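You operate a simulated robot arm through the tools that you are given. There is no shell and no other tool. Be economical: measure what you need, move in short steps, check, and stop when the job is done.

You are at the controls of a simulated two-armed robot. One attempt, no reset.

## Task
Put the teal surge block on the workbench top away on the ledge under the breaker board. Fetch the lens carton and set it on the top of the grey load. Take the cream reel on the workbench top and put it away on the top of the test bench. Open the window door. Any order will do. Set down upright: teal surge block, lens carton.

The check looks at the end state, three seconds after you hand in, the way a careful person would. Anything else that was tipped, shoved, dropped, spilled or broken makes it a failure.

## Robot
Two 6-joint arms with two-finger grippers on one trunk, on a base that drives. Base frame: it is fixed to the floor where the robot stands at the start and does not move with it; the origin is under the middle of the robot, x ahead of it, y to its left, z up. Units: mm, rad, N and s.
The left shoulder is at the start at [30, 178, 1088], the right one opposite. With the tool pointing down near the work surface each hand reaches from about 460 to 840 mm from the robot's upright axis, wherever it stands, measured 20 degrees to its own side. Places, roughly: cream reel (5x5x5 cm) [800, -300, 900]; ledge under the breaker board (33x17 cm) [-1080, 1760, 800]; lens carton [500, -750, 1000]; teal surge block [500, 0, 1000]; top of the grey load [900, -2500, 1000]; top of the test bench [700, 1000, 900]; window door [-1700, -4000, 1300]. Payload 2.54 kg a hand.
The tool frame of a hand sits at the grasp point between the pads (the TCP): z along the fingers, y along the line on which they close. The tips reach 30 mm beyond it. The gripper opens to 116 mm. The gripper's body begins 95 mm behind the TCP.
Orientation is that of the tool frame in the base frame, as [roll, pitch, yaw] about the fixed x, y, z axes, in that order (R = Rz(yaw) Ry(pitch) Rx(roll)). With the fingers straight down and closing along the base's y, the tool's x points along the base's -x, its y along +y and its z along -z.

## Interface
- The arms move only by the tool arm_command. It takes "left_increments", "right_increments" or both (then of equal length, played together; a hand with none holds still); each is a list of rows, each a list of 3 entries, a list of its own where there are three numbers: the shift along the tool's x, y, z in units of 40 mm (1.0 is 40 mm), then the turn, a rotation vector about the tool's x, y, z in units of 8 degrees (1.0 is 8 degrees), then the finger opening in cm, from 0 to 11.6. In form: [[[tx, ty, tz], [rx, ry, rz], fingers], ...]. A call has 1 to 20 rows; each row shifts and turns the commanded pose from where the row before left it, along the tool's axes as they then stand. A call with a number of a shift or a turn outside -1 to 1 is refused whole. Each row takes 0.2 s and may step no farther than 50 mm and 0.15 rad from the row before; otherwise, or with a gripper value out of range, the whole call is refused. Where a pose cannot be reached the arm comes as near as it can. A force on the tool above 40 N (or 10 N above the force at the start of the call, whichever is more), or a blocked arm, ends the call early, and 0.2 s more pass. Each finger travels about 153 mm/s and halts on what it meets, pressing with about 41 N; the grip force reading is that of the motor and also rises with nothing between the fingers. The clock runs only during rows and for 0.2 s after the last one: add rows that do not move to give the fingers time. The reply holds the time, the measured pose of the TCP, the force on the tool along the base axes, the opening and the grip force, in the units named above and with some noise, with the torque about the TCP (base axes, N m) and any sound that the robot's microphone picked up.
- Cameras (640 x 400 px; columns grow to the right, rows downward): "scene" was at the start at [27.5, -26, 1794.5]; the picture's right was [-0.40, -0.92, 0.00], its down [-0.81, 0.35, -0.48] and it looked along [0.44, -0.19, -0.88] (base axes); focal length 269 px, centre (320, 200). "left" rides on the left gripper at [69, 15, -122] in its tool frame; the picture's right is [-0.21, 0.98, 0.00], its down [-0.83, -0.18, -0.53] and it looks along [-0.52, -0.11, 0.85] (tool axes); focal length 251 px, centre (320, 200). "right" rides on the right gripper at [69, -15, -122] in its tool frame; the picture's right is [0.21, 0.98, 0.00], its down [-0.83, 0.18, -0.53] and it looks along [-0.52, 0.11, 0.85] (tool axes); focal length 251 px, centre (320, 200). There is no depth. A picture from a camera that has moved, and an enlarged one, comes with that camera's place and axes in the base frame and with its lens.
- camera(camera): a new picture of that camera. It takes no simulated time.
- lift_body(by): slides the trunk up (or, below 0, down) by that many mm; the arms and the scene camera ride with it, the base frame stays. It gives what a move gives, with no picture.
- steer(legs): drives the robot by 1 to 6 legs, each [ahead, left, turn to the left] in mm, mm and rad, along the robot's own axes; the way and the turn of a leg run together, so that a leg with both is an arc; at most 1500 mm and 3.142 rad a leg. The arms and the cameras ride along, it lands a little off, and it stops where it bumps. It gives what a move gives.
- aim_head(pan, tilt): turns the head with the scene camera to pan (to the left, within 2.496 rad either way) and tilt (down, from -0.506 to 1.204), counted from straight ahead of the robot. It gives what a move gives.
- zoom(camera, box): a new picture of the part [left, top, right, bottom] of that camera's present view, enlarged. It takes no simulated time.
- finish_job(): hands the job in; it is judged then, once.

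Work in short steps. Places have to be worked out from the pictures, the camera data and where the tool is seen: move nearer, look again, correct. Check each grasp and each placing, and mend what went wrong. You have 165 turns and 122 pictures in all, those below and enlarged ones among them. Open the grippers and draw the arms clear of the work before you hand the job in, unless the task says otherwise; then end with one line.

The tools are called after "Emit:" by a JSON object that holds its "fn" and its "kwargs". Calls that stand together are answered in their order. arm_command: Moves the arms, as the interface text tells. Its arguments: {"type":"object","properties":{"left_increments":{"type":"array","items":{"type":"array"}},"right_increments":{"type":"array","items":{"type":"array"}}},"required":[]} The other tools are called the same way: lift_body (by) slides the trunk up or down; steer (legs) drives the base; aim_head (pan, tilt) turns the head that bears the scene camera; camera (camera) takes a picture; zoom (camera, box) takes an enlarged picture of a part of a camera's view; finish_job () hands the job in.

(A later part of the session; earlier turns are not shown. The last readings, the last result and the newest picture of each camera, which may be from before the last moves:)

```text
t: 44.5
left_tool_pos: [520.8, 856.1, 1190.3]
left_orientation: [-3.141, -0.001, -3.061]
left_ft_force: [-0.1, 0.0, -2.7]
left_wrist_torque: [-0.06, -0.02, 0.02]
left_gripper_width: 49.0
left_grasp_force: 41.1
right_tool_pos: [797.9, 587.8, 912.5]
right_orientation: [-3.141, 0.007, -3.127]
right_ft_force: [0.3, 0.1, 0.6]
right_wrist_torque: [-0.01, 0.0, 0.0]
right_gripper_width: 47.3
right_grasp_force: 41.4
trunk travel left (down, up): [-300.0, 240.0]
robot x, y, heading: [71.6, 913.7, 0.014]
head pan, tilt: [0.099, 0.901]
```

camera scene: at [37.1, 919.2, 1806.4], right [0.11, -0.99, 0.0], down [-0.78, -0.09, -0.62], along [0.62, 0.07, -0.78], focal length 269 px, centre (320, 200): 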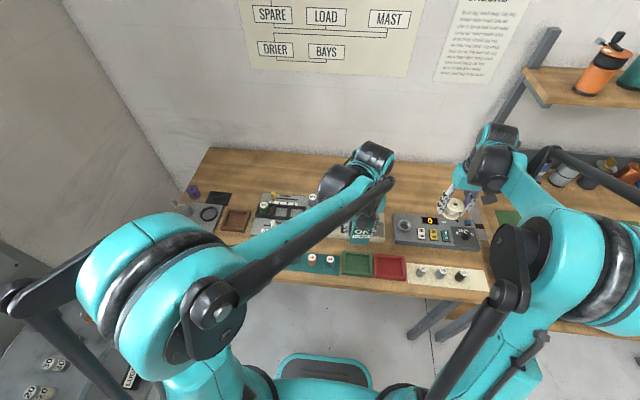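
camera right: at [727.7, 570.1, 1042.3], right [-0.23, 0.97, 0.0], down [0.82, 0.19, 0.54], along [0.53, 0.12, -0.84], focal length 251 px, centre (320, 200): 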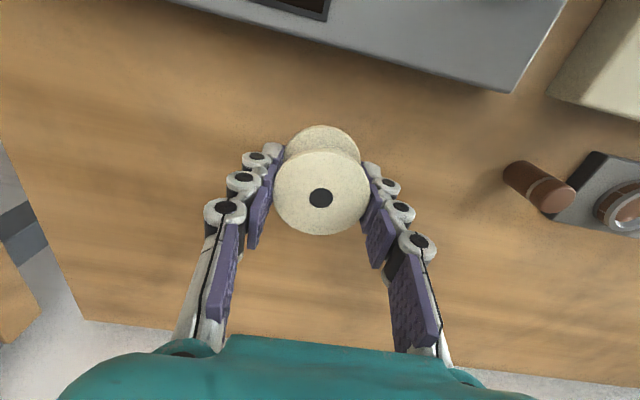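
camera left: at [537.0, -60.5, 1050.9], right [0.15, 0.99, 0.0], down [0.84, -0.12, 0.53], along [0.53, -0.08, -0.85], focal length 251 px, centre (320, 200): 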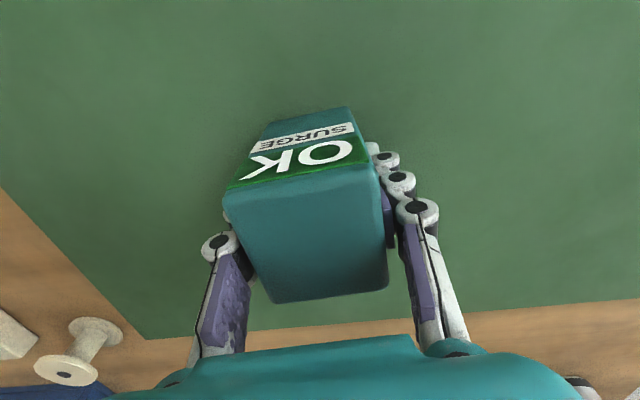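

Emit:
{"fn": "arm_command", "kwargs": {"right_increments": [[[0, 0, 0.06], [0, 0, 0], 4], [[0, 0, 0.06], [0, 0, 0], 4], [[0, 0, 0.06], [0, 0, 0], 4], [[0, 0, 0.06], [0, 0, 0], 4], [[0, 0, 0], [0, 0, 0], 4]]}}

Emit:
{"fn": "camera", "kwargs": {"camera": "right"}}

```text
t: 45.7
left_tool_pos: [520.8, 855.5, 1189.6]
left_orientation: [-3.141, 0.0, -3.061]
left_ft_force: [-0.5, 0.3, -1.5]
left_wrist_torque: [-0.03, -0.01, 0.01]
left_gripper_width: 49.2
left_grasp_force: 41.4
right_tool_pos: [797.7, 587.5, 901.5]
right_orientation: [3.14, 0.007, -3.129]
right_ft_force: [-0.9, 0.2, -0.7]
right_wrist_torque: [-0.01, 0.02, -0.02]
right_gripper_width: 47.0
right_grasp_force: 41.2
trunk travel left (down, up): [-300.0, 240.0]
robot x, y, heading: [73.2, 912.0, 0.011]
head pan, tilt: [0.099, 0.901]
```

```text
89 pictures are left
camera right: at [727.4, 569.8, 1023.0], right [-0.23, 0.97, 0.0], down [0.82, 0.19, 0.54], along [0.53, 0.12, -0.84], focal length 251 px, centre (320, 200)
```

right: 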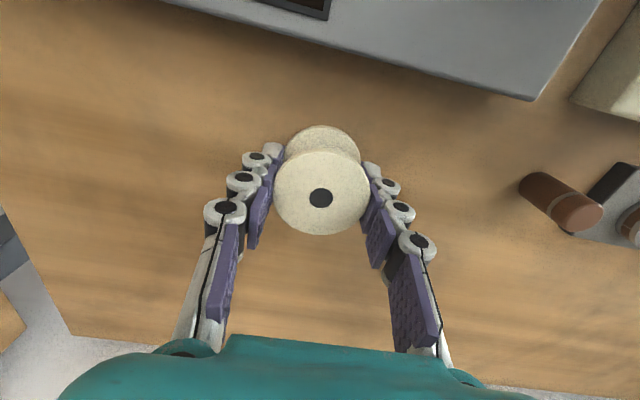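

Still clear at 901; bench is lower. Continue.

Emit:
{"fn": "arm_command", "kwargs": {"right_increments": [[[0, 0, 0.08], [0, 0, 0], 4], [[0, 0, 0.08], [0, 0, 0], 4], [[0, 0, 0.08], [0, 0, 0], 4], [[0, 0, 0.08], [0, 0, 0], 4], [[0, 0, 0], [0, 0, 0], 4]]}}

```text
t: 46.9
left_tool_pos: [518.8, 856.1, 1188.9]
left_orientation: [-3.142, 0.001, -3.062]
left_ft_force: [0.3, -0.1, -2.3]
left_wrist_torque: [0.0, -0.04, 0.01]
left_gripper_width: 48.7
left_grasp_force: 40.5
right_tool_pos: [797.9, 587.2, 888.9]
right_orientation: [-3.141, 0.007, -3.128]
right_ft_force: [-0.2, 0.2, -0.7]
right_wrist_torque: [-0.01, 0.02, -0.01]
right_gripper_width: 47.3
right_grasp_force: 41.1
trunk travel left (down, up): [-300.0, 240.0]
robot x, y, heading: [71.5, 913.3, 0.008]
head pan, tilt: [0.099, 0.901]
```

Emit:
{"fn": "arm_command", "kwargs": {"right_increments": [[[0, 0, 0.08], [0, 0, 0], 4], [[0, 0, 0.08], [0, 0, 0], 4], [[0, 0, 0.08], [0, 0, 0], 4], [[0, 0, 0.08], [0, 0, 0], 4], [[0, 0, 0.08], [0, 0, 0], 4], [[0, 0, 0], [0, 0, 0], 4]]}}

Emit:
{"fn": "camera", "kwargs": {"camera": "right"}}

```text
t: 47.4
left_tool_pos: [519.3, 857.3, 1190.3]
left_orientation: [-3.139, 0.001, -3.062]
left_ft_force: [-0.2, 0.1, -1.8]
left_wrist_torque: [0.01, -0.05, 0.0]
left_gripper_width: 49.0
left_grasp_force: 40.9
right_tool_pos: [796.7, 587.5, 887.9]
right_orientation: [-3.14, 0.011, -3.128]
right_ft_force: [-3.9, 2.3, 18.9]
right_wrist_torque: [0.36, 0.31, -0.01]
right_gripper_width: 47.5
right_grasp_force: 40.4
trunk travel left (down, up): [-300.0, 240.0]
robot x, y, heading: [72.1, 912.2, 0.014]
head pan, tilt: [0.099, 0.901]
stopped in row 2 (right hand): the force on the tool passed its limit at 46 N (the readings are from after the stop); the commanded pose is now the measured one
```

```text
88 pictures are left
camera right: at [727.0, 570.4, 1009.7], right [-0.23, 0.97, 0.0], down [0.82, 0.19, 0.54], along [0.53, 0.12, -0.84], focal length 251 px, centre (320, 200)
```

right: 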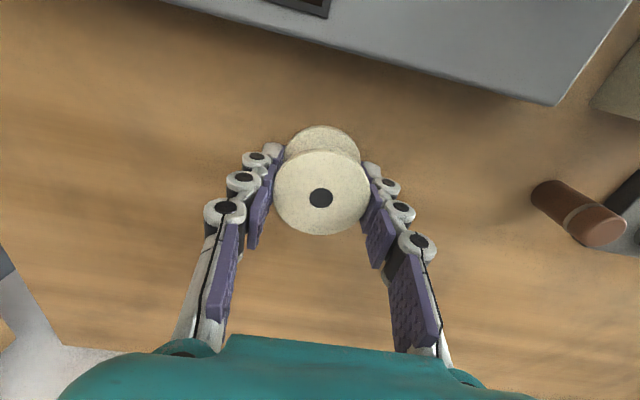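

Contact at 887. Open the fingers moderately.

Emit:
{"fn": "arm_command", "kwargs": {"right_increments": [[[0, 0, -0.05], [0, 0, 0], 5], [[0, 0, 0], [0, 0, 0], 6], [[0, 0, 0], [0, 0, 0], 8.5], [[0, 0, 0], [0, 0, 0], 8.5]]}}

Emit:
{"fn": "camera", "kwargs": {"camera": "right"}}

```text
t: 48.4
left_tool_pos: [520.9, 856.8, 1189.5]
left_orientation: [3.141, -0.001, -3.06]
left_ft_force: [0.7, 0.3, -2.0]
left_wrist_torque: [-0.01, -0.02, 0.02]
left_gripper_width: 49.2
left_grasp_force: 41.0
right_tool_pos: [799.7, 586.7, 888.1]
right_orientation: [-3.139, 0.01, -3.128]
right_ft_force: [0.8, 0.2, -0.1]
right_wrist_torque: [0.02, -0.03, -0.02]
right_gripper_width: 84.8
right_grasp_force: 0.0
trunk travel left (down, up): [-300.0, 240.0]
robot x, y, heading: [72.6, 908.6, 0.012]
head pan, tilt: [0.099, 0.901]
```

```text
87 pictures are left
camera right: at [728.6, 569.3, 1009.2], right [-0.23, 0.97, 0.0], down [0.82, 0.19, 0.54], along [0.53, 0.12, -0.84], focal length 251 px, centre (320, 200)
```

right: 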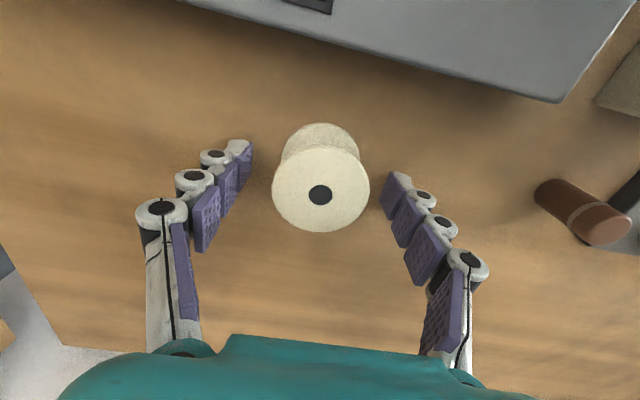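

Reel stands upright on the test bench. Withdraw upward.

Emit:
{"fn": "arm_command", "kwargs": {"right_increments": [[[0, 0, -0.7], [0, 0, 0], 8.5], [[0, 0, -1], [0, 0, 0], 8.5], [[0, 0, -1], [0, 0, 0], 8.5], [[0, 0, -1], [0, 0, 0], 8.5], [[0, 0, -1], [0, 0, 0], 8.5], [[0, 0, -1], [0, 0, 0], 8.5], [[0.5, 0, -1], [0, 0, 0], 8.5], [[1, 0, -0.5], [0, 0, 0], 8.5], [[1, 0, 0], [0, 0, 0], 8.5], [[1, 0, 0], [0, 0, 0], 8.5], [[1, 0, 0], [0, 0, 0], 8.5], [[1, 0, 0], [0, 0, 0], 8.5]]}}

Emit:
{"fn": "camera", "kwargs": {"camera": "right"}}

```text
t: 51.0
left_tool_pos: [519.5, 857.8, 1189.8]
left_orientation: [-3.141, 0.002, -3.061]
left_ft_force: [-0.5, 0.2, -1.7]
left_wrist_torque: [-0.03, -0.02, 0.0]
left_gripper_width: 48.9
left_grasp_force: 40.3
right_tool_pos: [574.4, 586.2, 1172.6]
right_orientation: [-3.139, 0.012, -3.129]
right_ft_force: [0.0, 0.8, 0.8]
right_wrist_torque: [0.03, -0.01, 0.0]
right_gripper_width: 84.8
right_grasp_force: 0.0
trunk travel left (down, up): [-300.0, 240.0]
robot x, y, heading: [75.9, 913.5, 0.01]
head pan, tilt: [0.099, 0.901]
```

```text
86 pictures are left
camera right: at [502.7, 569.8, 1293.3], right [-0.23, 0.97, 0.0], down [0.82, 0.19, 0.54], along [0.53, 0.12, -0.84], focal length 251 px, centre (320, 200)
```

right: 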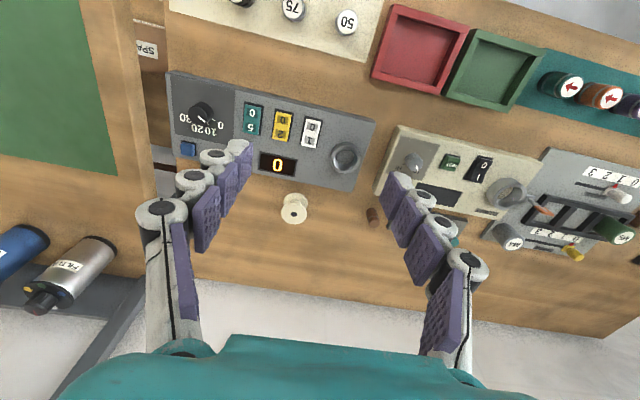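

Reel done. Now back off, turn left 90° and strafe along the breaker wall.

Emit:
{"fn": "steer", "kwargs": {"legs": [[-150, 0, 0], [0, 0, 1.56], [0, 850, 0]]}}

Emit:
{"fn": "aim_head", "kwargs": {"pan": 0.2, "tilt": 0.7}}

Emit:
{"fn": "camera", "kwargs": {"camera": "scene"}}

Emit:
{"fn": "camera", "kwargs": {"camera": "left"}}

```text
t: 60.4
left_tool_pos: [-873.4, 1360.0, 1188.0]
left_orientation: [-3.141, 0.0, -1.506]
left_ft_force: [-0.8, 0.5, -1.3]
left_wrist_torque: [-0.01, -0.01, -0.01]
left_gripper_width: 48.9
left_grasp_force: 41.2
right_tool_pos: [-602.3, 1410.7, 1171.9]
right_orientation: [-3.14, 0.01, -1.574]
right_ft_force: [-0.7, -0.6, -1.1]
right_wrist_torque: [0.03, -0.02, -0.04]
right_gripper_width: 84.9
right_grasp_force: 0.1
trunk travel left (down, up): [-300.0, 240.0]
robot x, y, heading: [-935.2, 913.8, 1.564]
head pan, tilt: [0.099, 0.901]
```

```text
t: 61.1
left_tool_pos: [-873.9, 1360.8, 1189.2]
left_orientation: [-3.141, 0.002, -1.505]
left_ft_force: [0.6, -0.5, -1.3]
left_wrist_torque: [0.02, 0.0, 0.03]
left_gripper_width: 49.1
left_grasp_force: 41.1
right_tool_pos: [-603.9, 1411.8, 1171.5]
right_orientation: [-3.141, 0.011, -1.575]
right_ft_force: [-1.0, 0.1, 0.4]
right_wrist_torque: [0.0, -0.05, 0.02]
right_gripper_width: 84.9
right_grasp_force: 0.1
trunk travel left (down, up): [-300.0, 240.0]
robot x, y, heading: [-935.4, 913.2, 1.563]
head pan, tilt: [0.201, 0.7]
```

```text
85 pictures are left
camera scene: at [-955.0, 967.8, 1822.5], right [0.98, 0.19, 0.0], down [0.12, -0.63, -0.76], along [-0.15, 0.75, -0.64], focal length 269 px, centre (320, 200)
```

scene: 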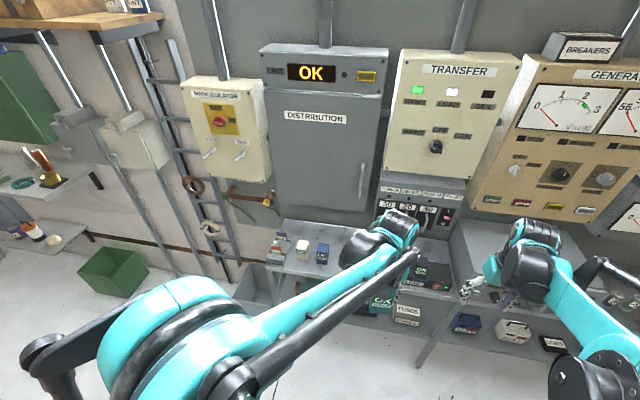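

```text
84 pictures are left
camera left: at [-884.9, 1290.6, 1310.5], right [-0.99, 0.15, 0.0], down [0.13, 0.84, 0.53], along [0.08, 0.53, -0.85], focal length 251 px, centre (320, 200)
```

left: 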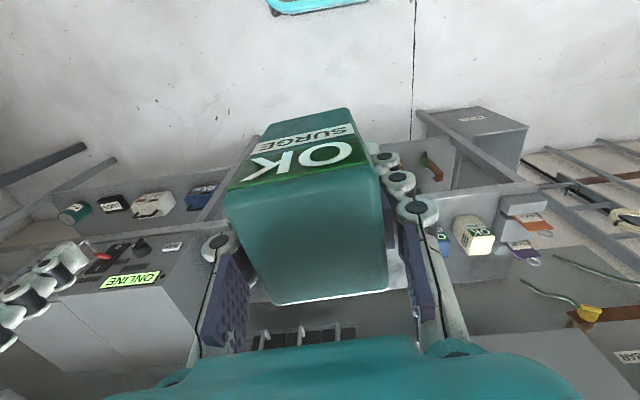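

The ledge area is partly hidden by the left arm. Zoom on it.

Emit:
{"fn": "zoom", "kwargs": {"camera": "scene", "box": [240, 190, 480, 340]}}

```text
2.67 times, centred on (360, 265) of scene
camera zoom: at [-955.0, 967.8, 1822.5], right [0.98, 0.19, 0.0], down [0.12, -0.63, -0.76], along [-0.15, 0.75, -0.64], focal length 717 px, centre (213, 27)
```

zoom: 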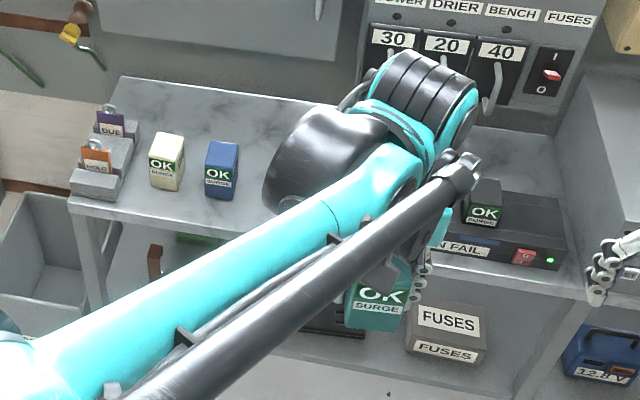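

The white and blue blocks stand on the ledge (x≈-1245..-915); free spot ≈(-985,1730). Retract the right hand, then drive nearer.

Emit:
{"fn": "arm_command", "kwargs": {"right_increments": [[[1, 0, 0], [0, 0, 0], 8.5], [[1, 0, 0], [0, 0, 0], 8.5], [[1, 0, 0], [0, 0, 0], 8.5], [[1, 0, 0], [0, 0, 0], 8.5]]}}

Emit:
{"fn": "steer", "kwargs": {"legs": [[0, 90, 0], [190, 0, 0]]}}

Emit:
{"fn": "camera", "kwargs": {"camera": "left"}}

Emit:
{"fn": "camera", "kwargs": {"camera": "scene"}}

```text
t: 62.1
left_tool_pos: [-874.3, 1358.3, 1189.5]
left_orientation: [3.141, 0.002, -1.507]
left_ft_force: [0.5, 0.7, -1.1]
left_wrist_torque: [0.03, -0.01, 0.04]
left_gripper_width: 48.9
left_grasp_force: 40.6
right_tool_pos: [-603.5, 1252.3, 1171.5]
right_orientation: [-3.14, 0.009, -1.574]
right_ft_force: [0.7, 0.3, -0.2]
right_wrist_torque: [0.04, -0.05, 0.01]
right_gripper_width: 85.1
right_grasp_force: 0.1
trunk travel left (down, up): [-300.0, 240.0]
robot x, y, heading: [-934.6, 915.0, 1.568]
head pan, tilt: [0.201, 0.7]
```

```text
t: 64.3
left_tool_pos: [-962.0, 1553.8, 1189.5]
left_orientation: [3.141, -0.001, -1.509]
left_ft_force: [0.7, -0.1, -2.3]
left_wrist_torque: [-0.02, 0.0, 0.0]
left_gripper_width: 48.9
left_grasp_force: 41.3
right_tool_pos: [-691.4, 1445.4, 1170.7]
right_orientation: [-3.14, 0.01, -1.577]
right_ft_force: [0.3, -0.1, -0.7]
right_wrist_torque: [-0.02, -0.01, 0.01]
right_gripper_width: 85.3
right_grasp_force: 0.0
trunk travel left (down, up): [-300.0, 240.0]
robot x, y, heading: [-1024.0, 1102.8, 1.564]
head pan, tilt: [0.201, 0.7]
```

```text
82 pictures are left
camera left: at [-973.8, 1483.1, 1310.3], right [-0.99, 0.15, 0.0], down [0.13, 0.84, 0.53], along [0.08, 0.53, -0.85], focal length 251 px, centre (320, 200)
```

left: 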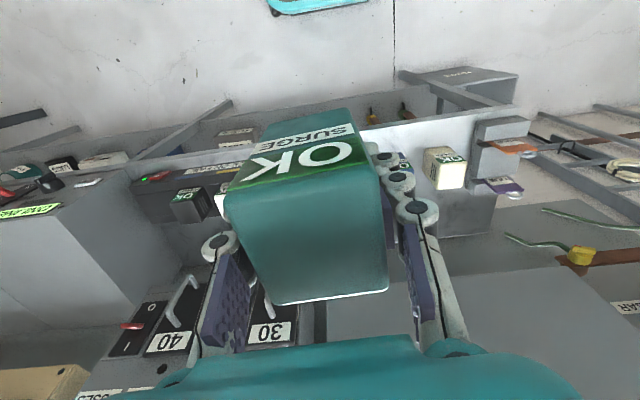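

```text
81 pictures are left
camera scene: at [-1044.3, 1160.9, 1822.5], right [0.98, 0.19, 0.0], down [0.12, -0.63, -0.76], along [-0.15, 0.75, -0.64], focal length 269 px, centre (320, 200)
```

scene: 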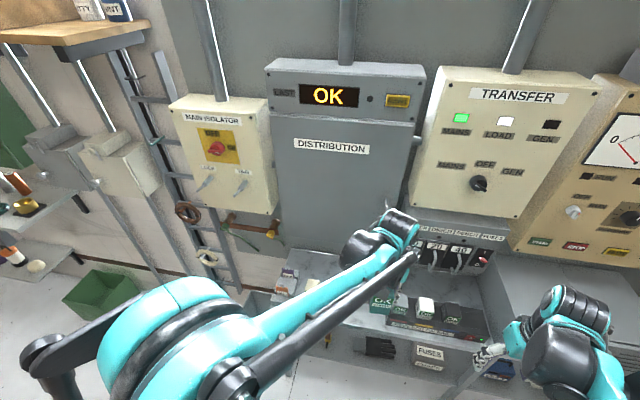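

I want a better fix of the ledge edge and height; the right hand camera gives a second viewpoint.

Emit:
{"fn": "camera", "kwargs": {"camera": "right"}}

Emit:
{"fn": "zoom", "kwargs": {"camera": "left", "box": [360, 80, 560, 205]}}

Emit:
{"fn": "zoom", "kwargs": {"camera": "scene", "box": [260, 190, 520, 370]}}

```text
80 pictures are left
camera right: at [-677.1, 1373.9, 1291.0], right [-0.98, -0.21, 0.0], down [-0.18, 0.82, 0.54], along [-0.11, 0.53, -0.84], focal length 251 px, centre (320, 200)
```

right: 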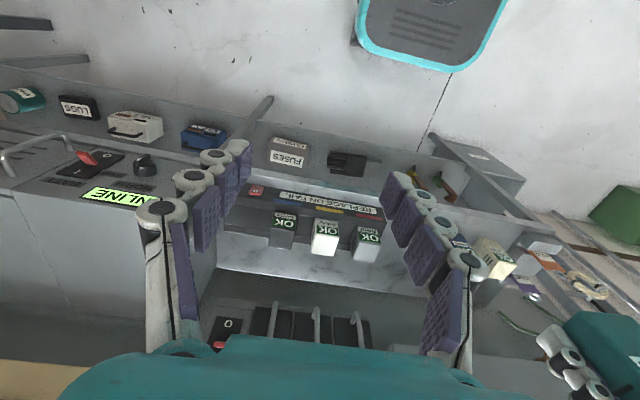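

```text
3.20 times, centred on (460, 142) of left
camera zoom: at [-973.8, 1483.1, 1310.3], right [-0.99, 0.15, 0.0], down [0.13, 0.84, 0.53], along [0.08, 0.53, -0.85], focal length 805 px, centre (-128, 384)
```

zoom: 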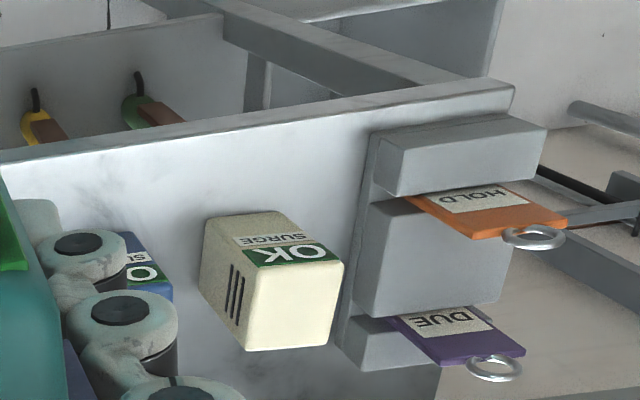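

```text
2.22 times, centred on (390, 280) of scene
camera zoom: at [-1044.3, 1160.9, 1822.5], right [0.98, 0.19, 0.0], down [0.12, -0.63, -0.76], along [-0.15, 0.75, -0.64], focal length 597 px, centre (164, 22)
```

zoom: 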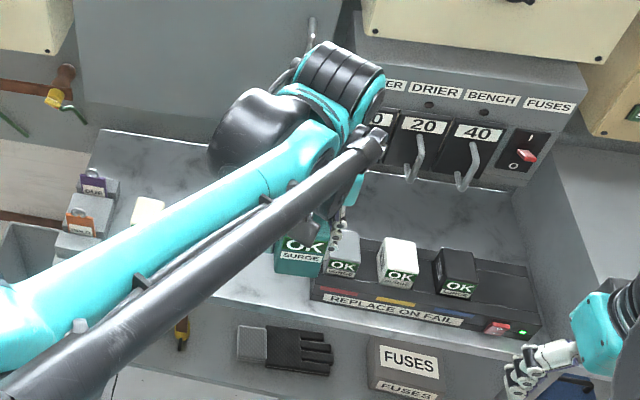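

Ledge surface ≈805, front edge y≈1654. Descend first in front to z≈950, straighten yaw, then look.

Emit:
{"fn": "arm_command", "kwargs": {"left_increments": [[[0, 0, 1], [0, 0, 0.1], 4], [[0, 0, 1], [0, 0, 0.1], 4], [[0, 0, 1], [0, 0, 0.1], 4], [[0, 0.1, 1], [0, 0, 0.1], 4], [[0, 0.2, 1], [0, 0, 0.04], 4], [[0, 0.2, 0.9], [0, 0, 0], 4]]}}

Emit:
{"fn": "camera", "kwargs": {"camera": "left"}}

Emit:
{"fn": "camera", "kwargs": {"camera": "scene"}}

```text
t: 65.8
left_tool_pos: [-981.2, 1551.0, 953.2]
left_orientation: [3.142, 0.0, -1.569]
left_ft_force: [0.4, -0.2, -2.1]
left_wrist_torque: [0.01, 0.01, -0.01]
left_gripper_width: 49.1
left_grasp_force: 40.8
right_tool_pos: [-690.2, 1445.1, 1170.4]
right_orientation: [-3.139, 0.009, -1.576]
right_ft_force: [-0.6, -0.1, 0.3]
right_wrist_torque: [-0.01, 0.02, 0.02]
right_gripper_width: 85.0
right_grasp_force: 0.1
trunk travel left (down, up): [-300.0, 240.0]
robot x, y, heading: [-1024.8, 1107.7, 1.566]
head pan, tilt: [0.201, 0.7]
```

```text
77 pictures are left
camera left: at [-997.2, 1482.2, 1073.4], right [-0.98, 0.21, 0.0], down [0.18, 0.83, 0.53], along [0.11, 0.52, -0.85], focal length 251 px, centre (320, 200)
```

left: 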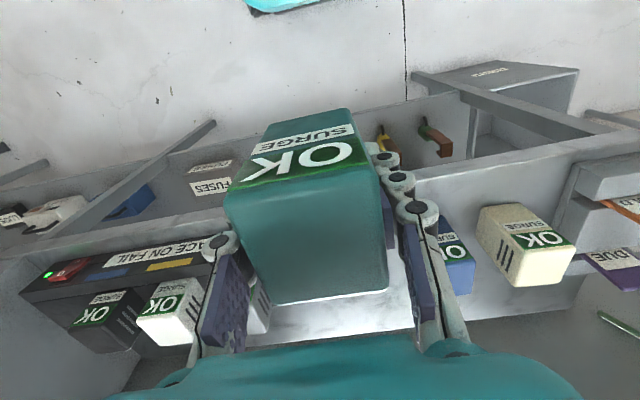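

```text
76 pictures are left
camera scene: at [-1043.9, 1161.1, 1822.5], right [0.98, 0.19, 0.0], down [0.12, -0.63, -0.76], along [-0.15, 0.75, -0.64], focal length 269 px, centre (320, 200)
```

scene: 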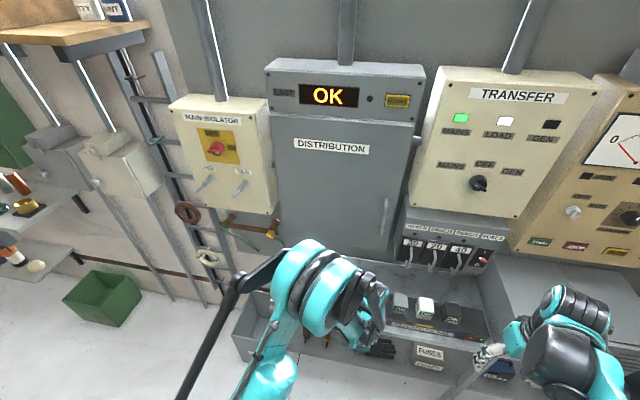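

Path clear. Advance 174 mm over the ledge at this height.

Emit:
{"fn": "arm_command", "kwargs": {"left_increments": [[[-0.87, 0.04, 0], [0, 0, 0], 4], [[-0.87, 0.04, 0], [0, 0, 0], 4], [[-0.87, 0.04, 0], [0, 0, 0], 4], [[-0.87, 0.04, 0], [0, 0, 0], 4], [[-0.87, 0.04, 0], [0, 0, 0], 4]]}}

Emit:
{"fn": "camera", "kwargs": {"camera": "left"}}

Emit:
{"fn": "camera", "kwargs": {"camera": "scene"}}

```text
t: 67.0
left_tool_pos: [-991.6, 1729.1, 956.4]
left_orientation: [3.141, 0.001, -1.569]
left_ft_force: [-0.1, 0.8, -1.7]
left_wrist_torque: [-0.02, 0.01, 0.02]
left_gripper_width: 49.0
left_grasp_force: 40.9
right_tool_pos: [-691.5, 1445.8, 1170.9]
right_orientation: [3.141, 0.01, -1.577]
right_ft_force: [0.2, -0.4, 1.1]
right_wrist_torque: [-0.01, -0.03, 0.04]
right_gripper_width: 84.8
right_grasp_force: 0.1
trunk travel left (down, up): [-300.0, 240.0]
robot x, y, heading: [-1024.4, 1108.4, 1.563]
head pan, tilt: [0.201, 0.7]
```

```text
75 pictures are left
camera left: at [-1007.6, 1659.5, 1076.4], right [-0.98, 0.21, 0.0], down [0.18, 0.83, 0.53], along [0.11, 0.52, -0.85], focal length 251 px, centre (320, 200)
```

left: 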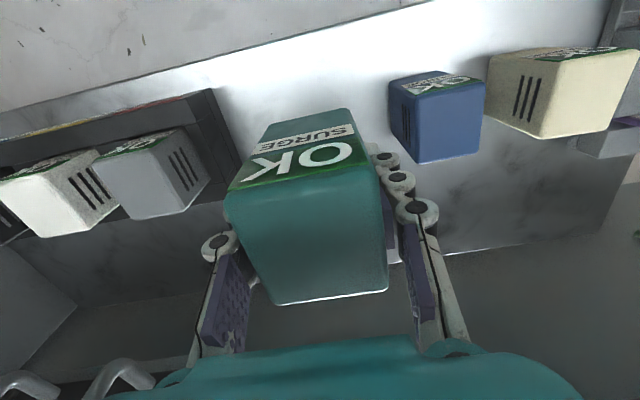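

```text
74 pictures are left
camera scene: at [-1044.3, 1161.1, 1822.5], right [0.98, 0.19, 0.0], down [0.12, -0.63, -0.76], along [-0.15, 0.75, -0.64], focal length 269 px, centre (320, 200)
```

scene: 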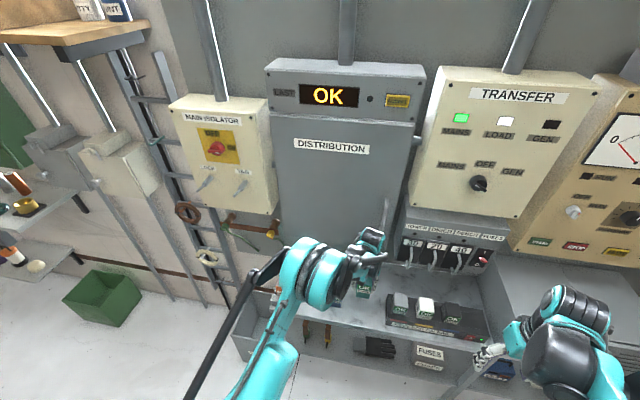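

Well placed between blue block (edge -1068) and strip (-897). Lower to ~860.

Emit:
{"fn": "arm_command", "kwargs": {"left_increments": [[[0, 0, 0.8], [0, 0, 0], 4], [[0, 0, 0.8], [0, 0, 0], 4], [[0, 0, 0.7], [0, 0, 0], 4], [[0, 0, 0.1], [0, 0, 0], 4], [[0, 0, 0], [0, 0, 0], 4]]}}

Emit:
{"fn": "camera", "kwargs": {"camera": "left"}}

```text
t: 68.2
left_tool_pos: [-990.2, 1725.8, 858.4]
left_orientation: [-3.141, 0.001, -1.568]
left_ft_force: [-0.7, -0.6, -2.1]
left_wrist_torque: [0.04, -0.01, -0.01]
left_gripper_width: 49.0
left_grasp_force: 41.4
right_tool_pos: [-691.2, 1444.5, 1170.0]
right_orientation: [-3.14, 0.01, -1.574]
right_ft_force: [0.1, -0.1, -0.1]
right_wrist_torque: [-0.02, 0.01, 0.01]
right_gripper_width: 85.0
right_grasp_force: 0.0
trunk travel left (down, up): [-300.0, 240.0]
robot x, y, heading: [-1025.8, 1106.5, 1.565]
head pan, tilt: [0.201, 0.7]
```

```text
73 pictures are left
camera left: at [-1006.1, 1656.7, 979.3], right [-0.98, 0.21, 0.0], down [0.18, 0.83, 0.53], along [0.11, 0.52, -0.85], focal length 251 px, centre (320, 200)
```

left: 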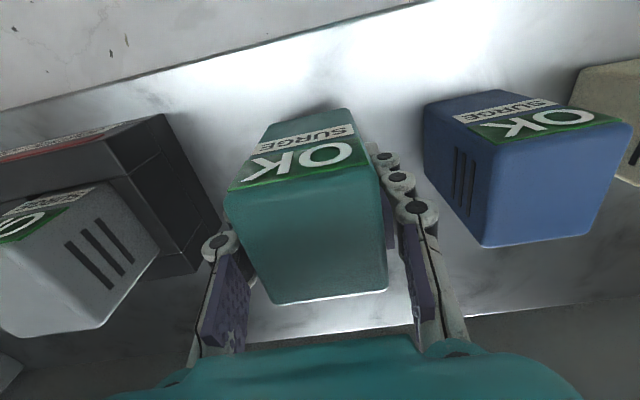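

Spacing fine. Creep down to contact.

Emit:
{"fn": "arm_command", "kwargs": {"left_increments": [[[0, 0, 0.08], [0, 0, 0], 4], [[0, 0, 0.08], [0, 0, 0], 4], [[0, 0, 0.06], [0, 0, 0], 4], [[0, 0, 0.06], [0, 0, 0], 4], [[0, 0, 0.06], [0, 0, 0], 4], [[0, 0, 0.06], [0, 0, 0], 4], [[0, 0, 0], [0, 0, 0], 4]]}}

```text
t: 69.8
left_tool_pos: [-989.2, 1726.4, 841.9]
left_orientation: [-3.141, 0.001, -1.57]
left_ft_force: [0.4, -0.2, -1.9]
left_wrist_torque: [0.0, 0.01, -0.03]
left_gripper_width: 49.1
left_grasp_force: 41.0
right_tool_pos: [-691.1, 1445.0, 1170.2]
right_orientation: [-3.139, 0.01, -1.576]
right_ft_force: [0.2, 0.5, 0.7]
right_wrist_torque: [-0.01, -0.02, 0.02]
right_gripper_width: 85.0
right_grasp_force: 0.0
trunk travel left (down, up): [-300.0, 240.0]
robot x, y, heading: [-1027.5, 1106.6, 1.562]
head pan, tilt: [0.201, 0.7]
```

Emit:
{"fn": "arm_command", "kwargs": {"left_increments": [[[0, 0, 0.06], [0, 0, 0], 4], [[0, 0, 0.06], [0, 0, 0], 4], [[0, 0, 0.06], [0, 0, 0], 4], [[0, 0, 0.06], [0, 0, 0], 4], [[0, 0, 0], [0, 0, 0], 4]]}}

Emit:
{"fn": "camera", "kwargs": {"camera": "left"}}

```text
t: 71.0
left_tool_pos: [-990.2, 1726.8, 831.6]
left_orientation: [3.141, -0.001, -1.569]
left_ft_force: [-0.8, -0.2, -0.8]
left_wrist_torque: [0.04, 0.01, -0.02]
left_gripper_width: 48.8
left_grasp_force: 41.0
right_tool_pos: [-690.9, 1444.4, 1170.4]
right_orientation: [-3.141, 0.011, -1.576]
right_ft_force: [-0.2, -0.8, 0.0]
right_wrist_torque: [-0.01, 0.03, 0.02]
right_gripper_width: 85.0
right_grasp_force: 0.1
trunk travel left (down, up): [-300.0, 240.0]
robot x, y, heading: [-1026.0, 1109.1, 1.567]
head pan, tilt: [0.201, 0.7]
```

```text
72 pictures are left
camera left: at [-1006.2, 1657.0, 953.2], right [-0.98, 0.21, 0.0], down [0.18, 0.83, 0.53], along [0.11, 0.52, -0.85], focal length 251 px, centre (320, 200)
```

left: 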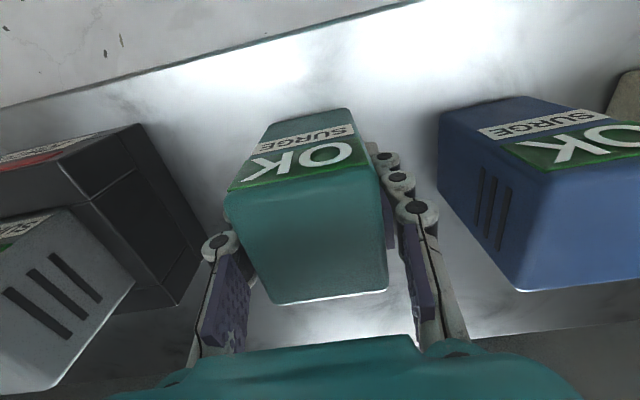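

Continue creeping.

Emit:
{"fn": "arm_command", "kwargs": {"left_increments": [[[0, 0, 0.06], [0, 0, 0], 4], [[0, 0, 0.06], [0, 0, 0], 4], [[0, 0, 0.06], [0, 0, 0], 4], [[0, 0, 0.06], [0, 0, 0], 4], [[0, 0, 0.06], [0, 0, 0], 4], [[0, 0, 0], [0, 0, 0], 4]]}}

```text
t: 71.7
left_tool_pos: [-989.8, 1726.0, 829.2]
left_orientation: [-3.14, 0.005, -1.569]
left_ft_force: [0.3, -4.4, 22.9]
left_wrist_torque: [0.12, 0.02, -0.06]
left_gripper_width: 49.0
left_grasp_force: 40.8
right_tool_pos: [-690.6, 1443.1, 1170.7]
right_orientation: [-3.14, 0.012, -1.577]
right_ft_force: [-0.3, 0.2, -0.5]
right_wrist_torque: [0.03, 0.02, 0.01]
right_gripper_width: 84.9
right_grasp_force: 0.0
trunk travel left (down, up): [-300.0, 240.0]
robot x, y, heading: [-1024.7, 1105.8, 1.565]
head pan, tilt: [0.201, 0.7]
stopped in row 3 (left hand): the force on the tool passed its limit at 49 N (the readings are from after the stop); the commanded pose is now the measured one
```

Contact. Release, opening to 75 mm.

Emit:
{"fn": "arm_command", "kwargs": {"left_increments": [[[0, 0, -0.03], [0, 0, 0], 5.3], [[0, 0, 0], [0, 0, 0], 6.3], [[0, 0, 0], [0, 0, 0], 7.5], [[0, 0, 0], [0, 0, 0], 7.5]]}}

Emit:
{"fn": "camera", "kwargs": {"camera": "left"}}

```text
t: 72.7
left_tool_pos: [-991.2, 1727.9, 828.2]
left_orientation: [-3.141, 0.001, -1.569]
left_ft_force: [-0.5, 0.6, -0.1]
left_wrist_torque: [0.01, 0.0, 0.04]
left_gripper_width: 75.1
left_grasp_force: 0.1
right_tool_pos: [-691.2, 1445.0, 1171.5]
right_orientation: [-3.14, 0.013, -1.577]
right_ft_force: [0.0, 0.1, -0.3]
right_wrist_torque: [0.01, 0.02, 0.0]
right_gripper_width: 85.1
right_grasp_force: 0.1
trunk travel left (down, up): [-300.0, 240.0]
robot x, y, heading: [-1027.5, 1102.9, 1.571]
head pan, tilt: [0.201, 0.7]
```

```text
71 pictures are left
camera left: at [-1006.5, 1657.6, 949.4], right [-0.98, 0.21, 0.0], down [0.18, 0.82, 0.54], along [0.11, 0.52, -0.84], focal length 251 px, centre (320, 200)
```

left: 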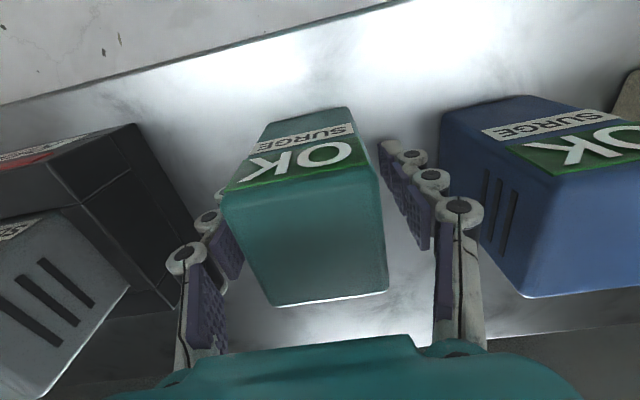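

Block stands upright, free. Raise straight up, then pull back.

Emit:
{"fn": "arm_command", "kwargs": {"left_increments": [[[0, 0, -0.6], [0, 0, 0], 7.5], [[0, 0, -1], [0, 0, 0], 7.5], [[0, 0, -1], [0, 0, 0], 7.5], [[0, 0, -1], [0, 0, 0], 7.5], [[1, 0, 0], [0, 0, 0], 7.5], [[1, 0, 0], [0, 0, 0], 7.5], [[1, 0, 0], [0, 0, 0], 7.5], [[1, 0, 0], [0, 0, 0], 7.5], [[1, 0, -0.5], [0, 0, 0], 7.5], [[0.5, 0, -1], [0, 0, 0], 7.5], [[0, 0, -1], [0, 0, 0], 7.5], [[0, 0, -1], [0, 0, 0], 7.5], [[0, 0, -1], [0, 0, 0], 7.5]]}}

Emit:
{"fn": "camera", "kwargs": {"camera": "left"}}

```text
t: 75.5
left_tool_pos: [-987.7, 1505.3, 1153.4]
left_orientation: [3.14, 0.003, -1.567]
left_ft_force: [0.6, 0.1, -0.1]
left_wrist_torque: [0.04, 0.01, 0.0]
left_gripper_width: 75.0
left_grasp_force: 0.0
right_tool_pos: [-691.0, 1444.2, 1172.4]
right_orientation: [-3.139, 0.011, -1.575]
right_ft_force: [0.3, -0.3, 0.1]
right_wrist_torque: [0.03, -0.03, -0.01]
right_gripper_width: 84.6
right_grasp_force: 0.1
trunk travel left (down, up): [-300.0, 240.0]
robot x, y, heading: [-1025.2, 1103.5, 1.569]
head pan, tilt: [0.201, 0.7]
```

```text
70 pictures are left
camera left: at [-1004.5, 1436.5, 1274.6], right [-0.98, 0.21, 0.0], down [0.18, 0.82, 0.54], along [0.11, 0.52, -0.84], focal length 251 px, centre (320, 200)
```

left: 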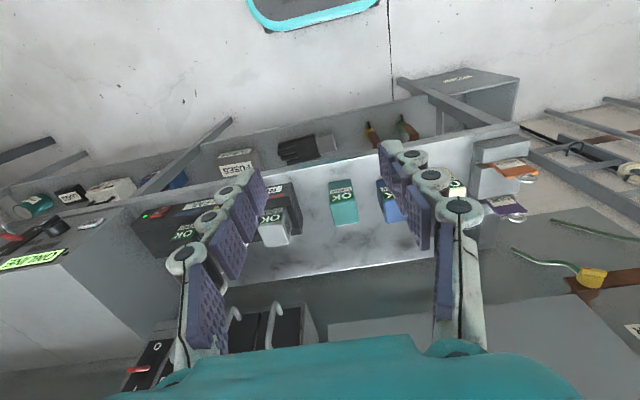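

Teal block done. Return: back off, strafe right, turn right, and strafe to face the lens carton.

Emit:
{"fn": "steer", "kwargs": {"legs": [[-190, 0, 0], [0, -950, 0], [0, 0, -1.569], [0, -1350, 0]]}}

Emit:
{"fn": "aim_head", "kwargs": {"pan": -0.3, "tilt": 0.8}}

Emit:
{"fn": "camera", "kwargs": {"camera": "scene"}}

Emit:
{"fn": "camera", "kwargs": {"camera": "right"}}

```text
t: 91.9
left_tool_pos: [396.8, -454.8, 1153.5]
left_orientation: [3.141, 0.002, -3.091]
left_ft_force: [0.6, -0.1, 0.4]
left_wrist_torque: [0.01, 0.03, -0.03]
left_gripper_width: 75.4
left_grasp_force: 0.1
right_tool_pos: [348.0, -755.5, 1170.2]
right_orientation: [-3.141, 0.012, -3.098]
right_ft_force: [-0.1, 0.1, -0.5]
right_wrist_torque: [0.03, 0.03, 0.0]
right_gripper_width: 85.0
right_grasp_force: 0.1
trunk travel left (down, up): [-300.0, 240.0]
robot x, y, heading: [-7.4, -437.5, 0.038]
head pan, tilt: [0.201, 0.7]
```

```text
t: 92.8
left_tool_pos: [397.6, -455.9, 1153.1]
left_orientation: [-3.14, 0.003, -3.094]
left_ft_force: [-1.0, -0.1, 0.7]
left_wrist_torque: [0.0, -0.01, -0.01]
left_gripper_width: 75.2
left_grasp_force: 0.0
right_tool_pos: [347.9, -754.0, 1171.4]
right_orientation: [-3.141, 0.011, -3.101]
right_ft_force: [-0.2, 0.5, 0.2]
right_wrist_torque: [0.01, -0.03, 0.02]
right_gripper_width: 85.0
right_grasp_force: 0.1
trunk travel left (down, up): [-300.0, 240.0]
robot x, y, heading: [-5.1, -435.7, 0.039]
head pan, tilt: [-0.3, 0.799]
```

```text
69 pictures are left
camera scene: at [39.9, -458.6, 1814.4], right [-0.26, -0.97, 0.0], down [-0.69, 0.18, -0.7], along [0.67, -0.18, -0.72], focal length 269 px, centre (320, 200)
```

scene: 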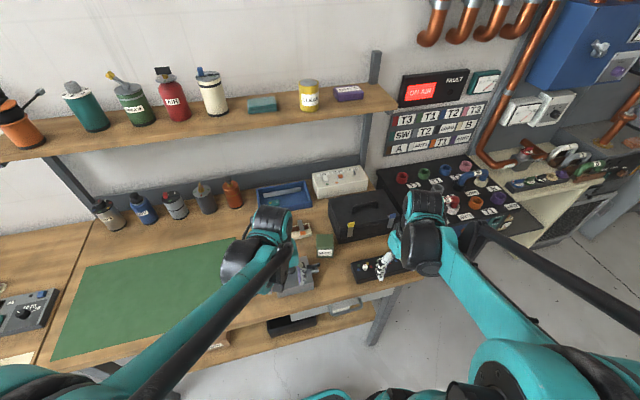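

```text
68 pictures are left
camera right: at [278.3, -773.3, 1291.1], right [-0.26, 0.97, 0.0], down [0.81, 0.22, 0.54], along [0.52, 0.14, -0.84], focal length 251 px, centre (320, 200)
```

right: 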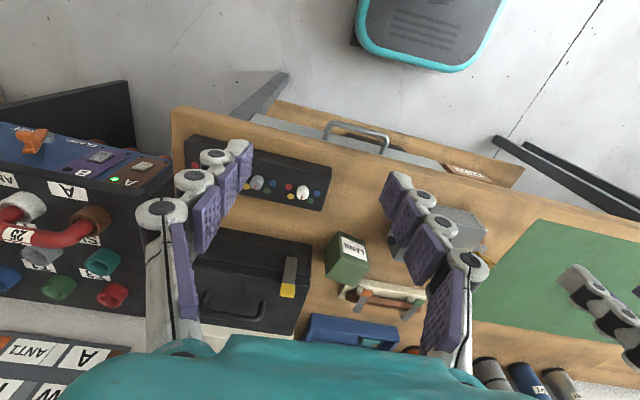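

Carton at ≈(616,-632). Bring the right hand over it and the left hand aside.

Emit:
{"fn": "arm_command", "kwargs": {"right_increments": [[[-0.91, 0.4, 0], [0, 0, 0], 11], [[-0.91, 0.4, 0], [0, 0, 0], 11], [[-0.91, 0.4, 0], [0, 0, 0], 11], [[-0.91, 0.4, 0], [0, 0, 0], 11], [[-0.91, 0.4, 0], [0, 0, 0], 11], [[-0.91, 0.4, 0], [0, 0, 0], 11], [[-0.5, 0.3, 0.5], [0, 0, 0], 11]], "left_increments": [[[0, 0.8, 0], [0, 0, 0], 7.5], [[0, 0.8, 0], [0, 0, 0], 7.5], [[0, 0.8, 0], [0, 0, 0], 7.5], [[0, 0.8, 0], [0, 0, 0], 7.5], [[0, 0.8, 0], [0, 0, 0], 7.5], [[0, 0, 0], [0, 0, 0], 7.5], [[0, 0, 0], [0, 0, 0], 7.5]]}}

Emit:
{"fn": "camera", "kwargs": {"camera": "right"}}

```text
t: 94.5
left_tool_pos: [390.6, -296.3, 1152.8]
left_orientation: [-3.142, 0.001, -3.093]
left_ft_force: [0.2, -0.7, -0.6]
left_wrist_torque: [0.02, -0.01, -0.03]
left_gripper_width: 75.1
left_grasp_force: 0.1
right_tool_pos: [581.8, -635.0, 1153.9]
right_orientation: [-3.14, 0.01, -3.1]
right_ft_force: [0.3, 0.7, 0.2]
right_wrist_torque: [-0.01, 0.04, -0.02]
right_gripper_width: 109.7
right_grasp_force: 0.1
trunk travel left (down, up): [-300.0, 240.0]
robot x, y, heading: [-4.7, -435.2, 0.046]
head pan, tilt: [-0.3, 0.799]
```

```text
67 pictures are left
camera right: at [511.8, -654.9, 1273.7], right [-0.26, 0.97, 0.0], down [0.81, 0.22, 0.54], along [0.52, 0.14, -0.84], focal length 251 px, centre (320, 200)
```

right: 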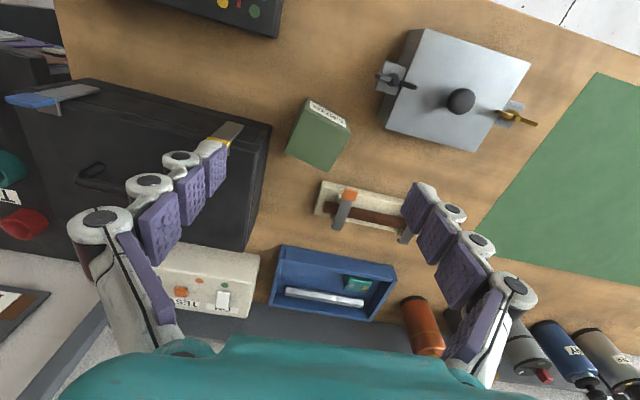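

Zoom on the carton for its corners.

Emit:
{"fn": "zoom", "kwargs": {"camera": "right", "box": [240, 70, 400, 210]}}

```text
2.86 times, centred on (320, 140) of right
camera zoom: at [511.8, -654.9, 1273.7], right [-0.26, 0.97, 0.0], down [0.81, 0.22, 0.54], along [0.52, 0.14, -0.84], focal length 718 px, centre (320, 371)
```

zoom: 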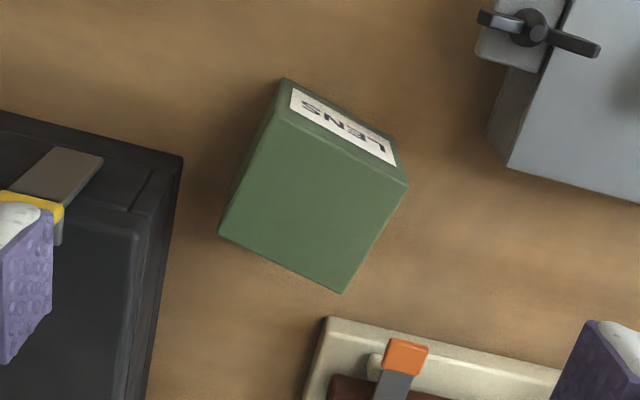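

Carton: centre ≈(625,-628), 64×65, top ≈951, yaw ≈-14°. Rotate the right hand to match, and go above it.

Emit:
{"fn": "arm_command", "kwargs": {"right_increments": [[[0, 0, 0], [0, 0, 0.7], 11], [[0, 0, 0], [0, 0, 0.7], 10], [[0, 0, 0], [0, 0, 0.68], 9], [[-0.25, 0.11, 0.9], [0, 0, 0], 8.4], [[-0.25, 0.11, 0.9], [0, 0, 0], 8.4], [[-0.25, 0.11, 0.9], [0, 0, 0], 8.4], [[-0.25, 0.11, 0.9], [0, 0, 0], 8.4]]}}

Emit:
{"fn": "camera", "kwargs": {"camera": "right"}}

```text
t: 96.0
left_tool_pos: [391.1, -295.6, 1152.1]
left_orientation: [3.141, 0.003, -3.092]
left_ft_force: [0.2, 0.5, 0.5]
left_wrist_torque: [0.0, 0.01, 0.02]
left_gripper_width: 74.7
left_grasp_force: 0.0
right_tool_pos: [627.5, -628.5, 1005.5]
right_orientation: [3.137, 0.009, 2.895]
right_ft_force: [0.0, -0.3, -0.5]
right_wrist_torque: [0.03, 0.0, -0.03]
right_gripper_width: 83.9
right_grasp_force: 0.0
trunk travel left (down, up): [-300.0, 240.0]
robot x, y, heading: [-3.3, -434.3, 0.039]
head pan, tilt: [-0.3, 0.799]
```

```text
65 pictures are left
camera right: at [555.0, -627.9, 1126.6], right [0.03, 1.0, 0.0], down [0.84, -0.03, 0.54], along [0.54, -0.02, -0.84], focal length 251 px, centre (320, 200)
```

right: 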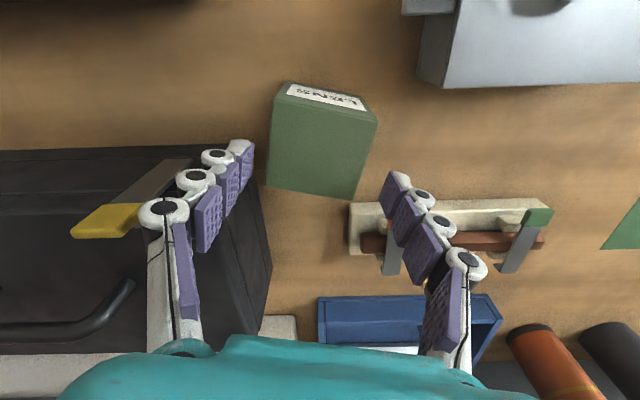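

Aligned (centre ≈(626,-631)). Descend to 934 and grip.

Emit:
{"fn": "arm_command", "kwargs": {"right_increments": [[[0, -0.07, 0.8], [0, 0, 0], 8.6], [[0, 0, 0.95], [0, 0, 0], 8.6], [[0, 0, 0], [0, 0, 0], 7], [[0, 0, 0], [0, 0, 0], 5], [[0, 0, 0], [0, 0, 0], 5], [[0, 0, 0], [0, 0, 0], 5]]}}

Emit:
{"fn": "camera", "kwargs": {"camera": "right"}}

```text
t: 97.5
left_tool_pos: [390.1, -296.3, 1152.5]
left_orientation: [-3.141, 0.004, -3.092]
left_ft_force: [-0.2, -0.3, -0.5]
left_wrist_torque: [0.0, 0.02, -0.02]
left_gripper_width: 75.0
left_grasp_force: 0.0
right_tool_pos: [626.4, -631.9, 939.8]
right_orientation: [3.141, 0.011, 2.893]
right_ft_force: [-0.8, 0.3, 0.7]
right_wrist_torque: [-0.07, 0.04, -0.04]
right_gripper_width: 63.9
right_grasp_force: 41.1
trunk travel left (down, up): [-300.0, 240.0]
robot x, y, heading: [-5.3, -439.2, 0.04]
head pan, tilt: [-0.3, 0.799]
```

```text
64 pictures are left
camera right: at [553.2, -630.2, 1060.5], right [0.03, 1.0, 0.0], down [0.84, -0.03, 0.54], along [0.54, -0.02, -0.84], focal length 251 px, centre (320, 200)
```

right: 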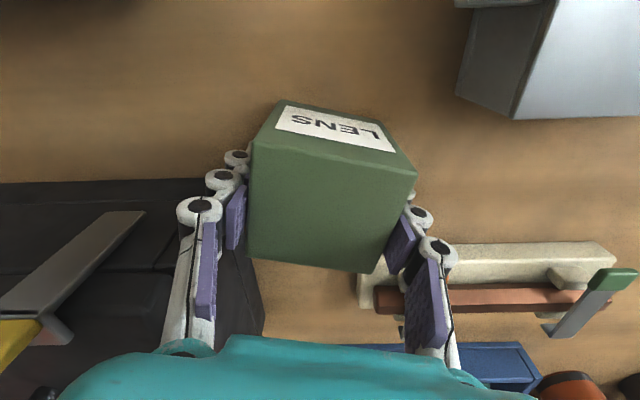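

Gripped at 64 mm. Lift and pull back.

Emit:
{"fn": "arm_command", "kwargs": {"right_increments": [[[0, 0, -0.5], [0, 0, 0], 5], [[0, 0, -1], [0, 0, 0], 5], [[0, 0, -1], [0, 0, 0], 5], [[0, 0, -1], [0, 0, 0], 5], [[0, 0, -1], [0, 0, 0], 5], [[0, 0, -1], [0, 0, 0], 5], [[0, 0, -1], [0, 0, 0], 5], [[0.9, 0, -0.3], [0, 0, 0], 5], [[0.9, 0, 0], [0, 0, 0], 5], [[0.9, 0, 0], [0, 0, 0], 5], [[0.9, 0, 0], [0, 0, 0], 5], [[0.9, 0, 0], [0, 0, 0], 5]]}}

Emit:
{"fn": "camera", "kwargs": {"camera": "right"}}

Emit:
{"fn": "aim_head", "kwargs": {"pan": -1.3, "tilt": 0.6}}

Emit:
{"fn": "camera", "kwargs": {"camera": "scene"}}

```text
t: 100.0
left_tool_pos: [388.2, -294.9, 1152.9]
left_orientation: [3.141, 0.003, -3.094]
left_ft_force: [-0.2, 0.2, -0.9]
left_wrist_torque: [0.0, -0.01, -0.01]
left_gripper_width: 75.2
left_grasp_force: 0.0
right_tool_pos: [446.9, -586.8, 1210.1]
right_orientation: [3.138, 0.01, 2.894]
right_ft_force: [-0.6, -1.0, -0.7]
right_wrist_torque: [-0.02, -0.04, -0.03]
right_gripper_width: 63.9
right_grasp_force: 41.3
trunk travel left (down, up): [-300.0, 240.0]
robot x, y, heading: [-5.5, -439.2, 0.045]
head pan, tilt: [-0.3, 0.799]
```

```text
63 pictures are left
camera right: at [374.8, -585.1, 1330.0], right [0.03, 1.0, 0.0], down [0.84, -0.03, 0.54], along [0.54, -0.02, -0.84], focal length 251 px, centre (320, 200)
```

right: 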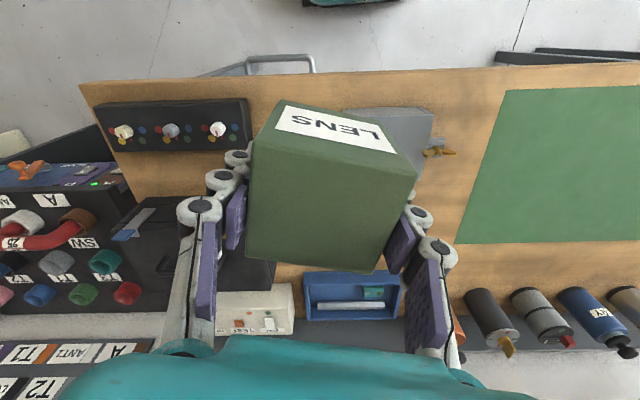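

```text
t: 101.3
left_tool_pos: [390.2, -295.6, 1152.6]
left_orientation: [3.14, 0.003, -3.092]
left_ft_force: [0.4, 0.5, -0.2]
left_wrist_torque: [-0.03, 0.02, -0.02]
left_gripper_width: 75.0
left_grasp_force: 0.0
right_tool_pos: [449.5, -585.8, 1209.2]
right_orientation: [3.139, 0.011, 2.893]
right_ft_force: [0.2, -0.8, -0.9]
right_wrist_torque: [-0.02, -0.02, 0.03]
right_gripper_width: 63.9
right_grasp_force: 40.6
trunk travel left (down, up): [-300.0, 240.0]
robot x, y, heading: [-5.4, -434.1, 0.043]
head pan, tilt: [-1.3, 0.6]
```

```text
62 pictures are left
camera scene: at [-10.7, -522.0, 1831.2], right [-0.95, -0.31, 0.0], down [-0.17, 0.54, -0.82], along [0.25, -0.79, -0.57], focal length 269 px, centre (320, 200)
```

scene: 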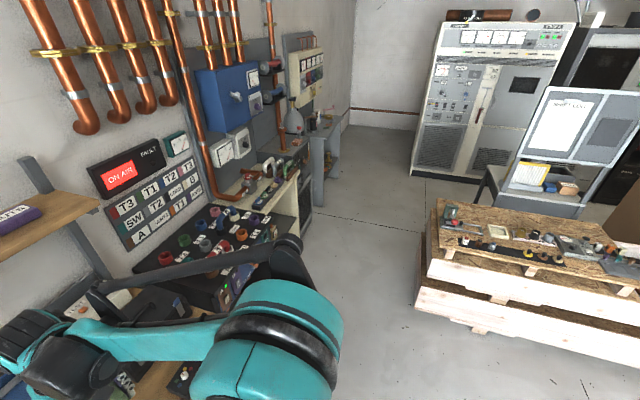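

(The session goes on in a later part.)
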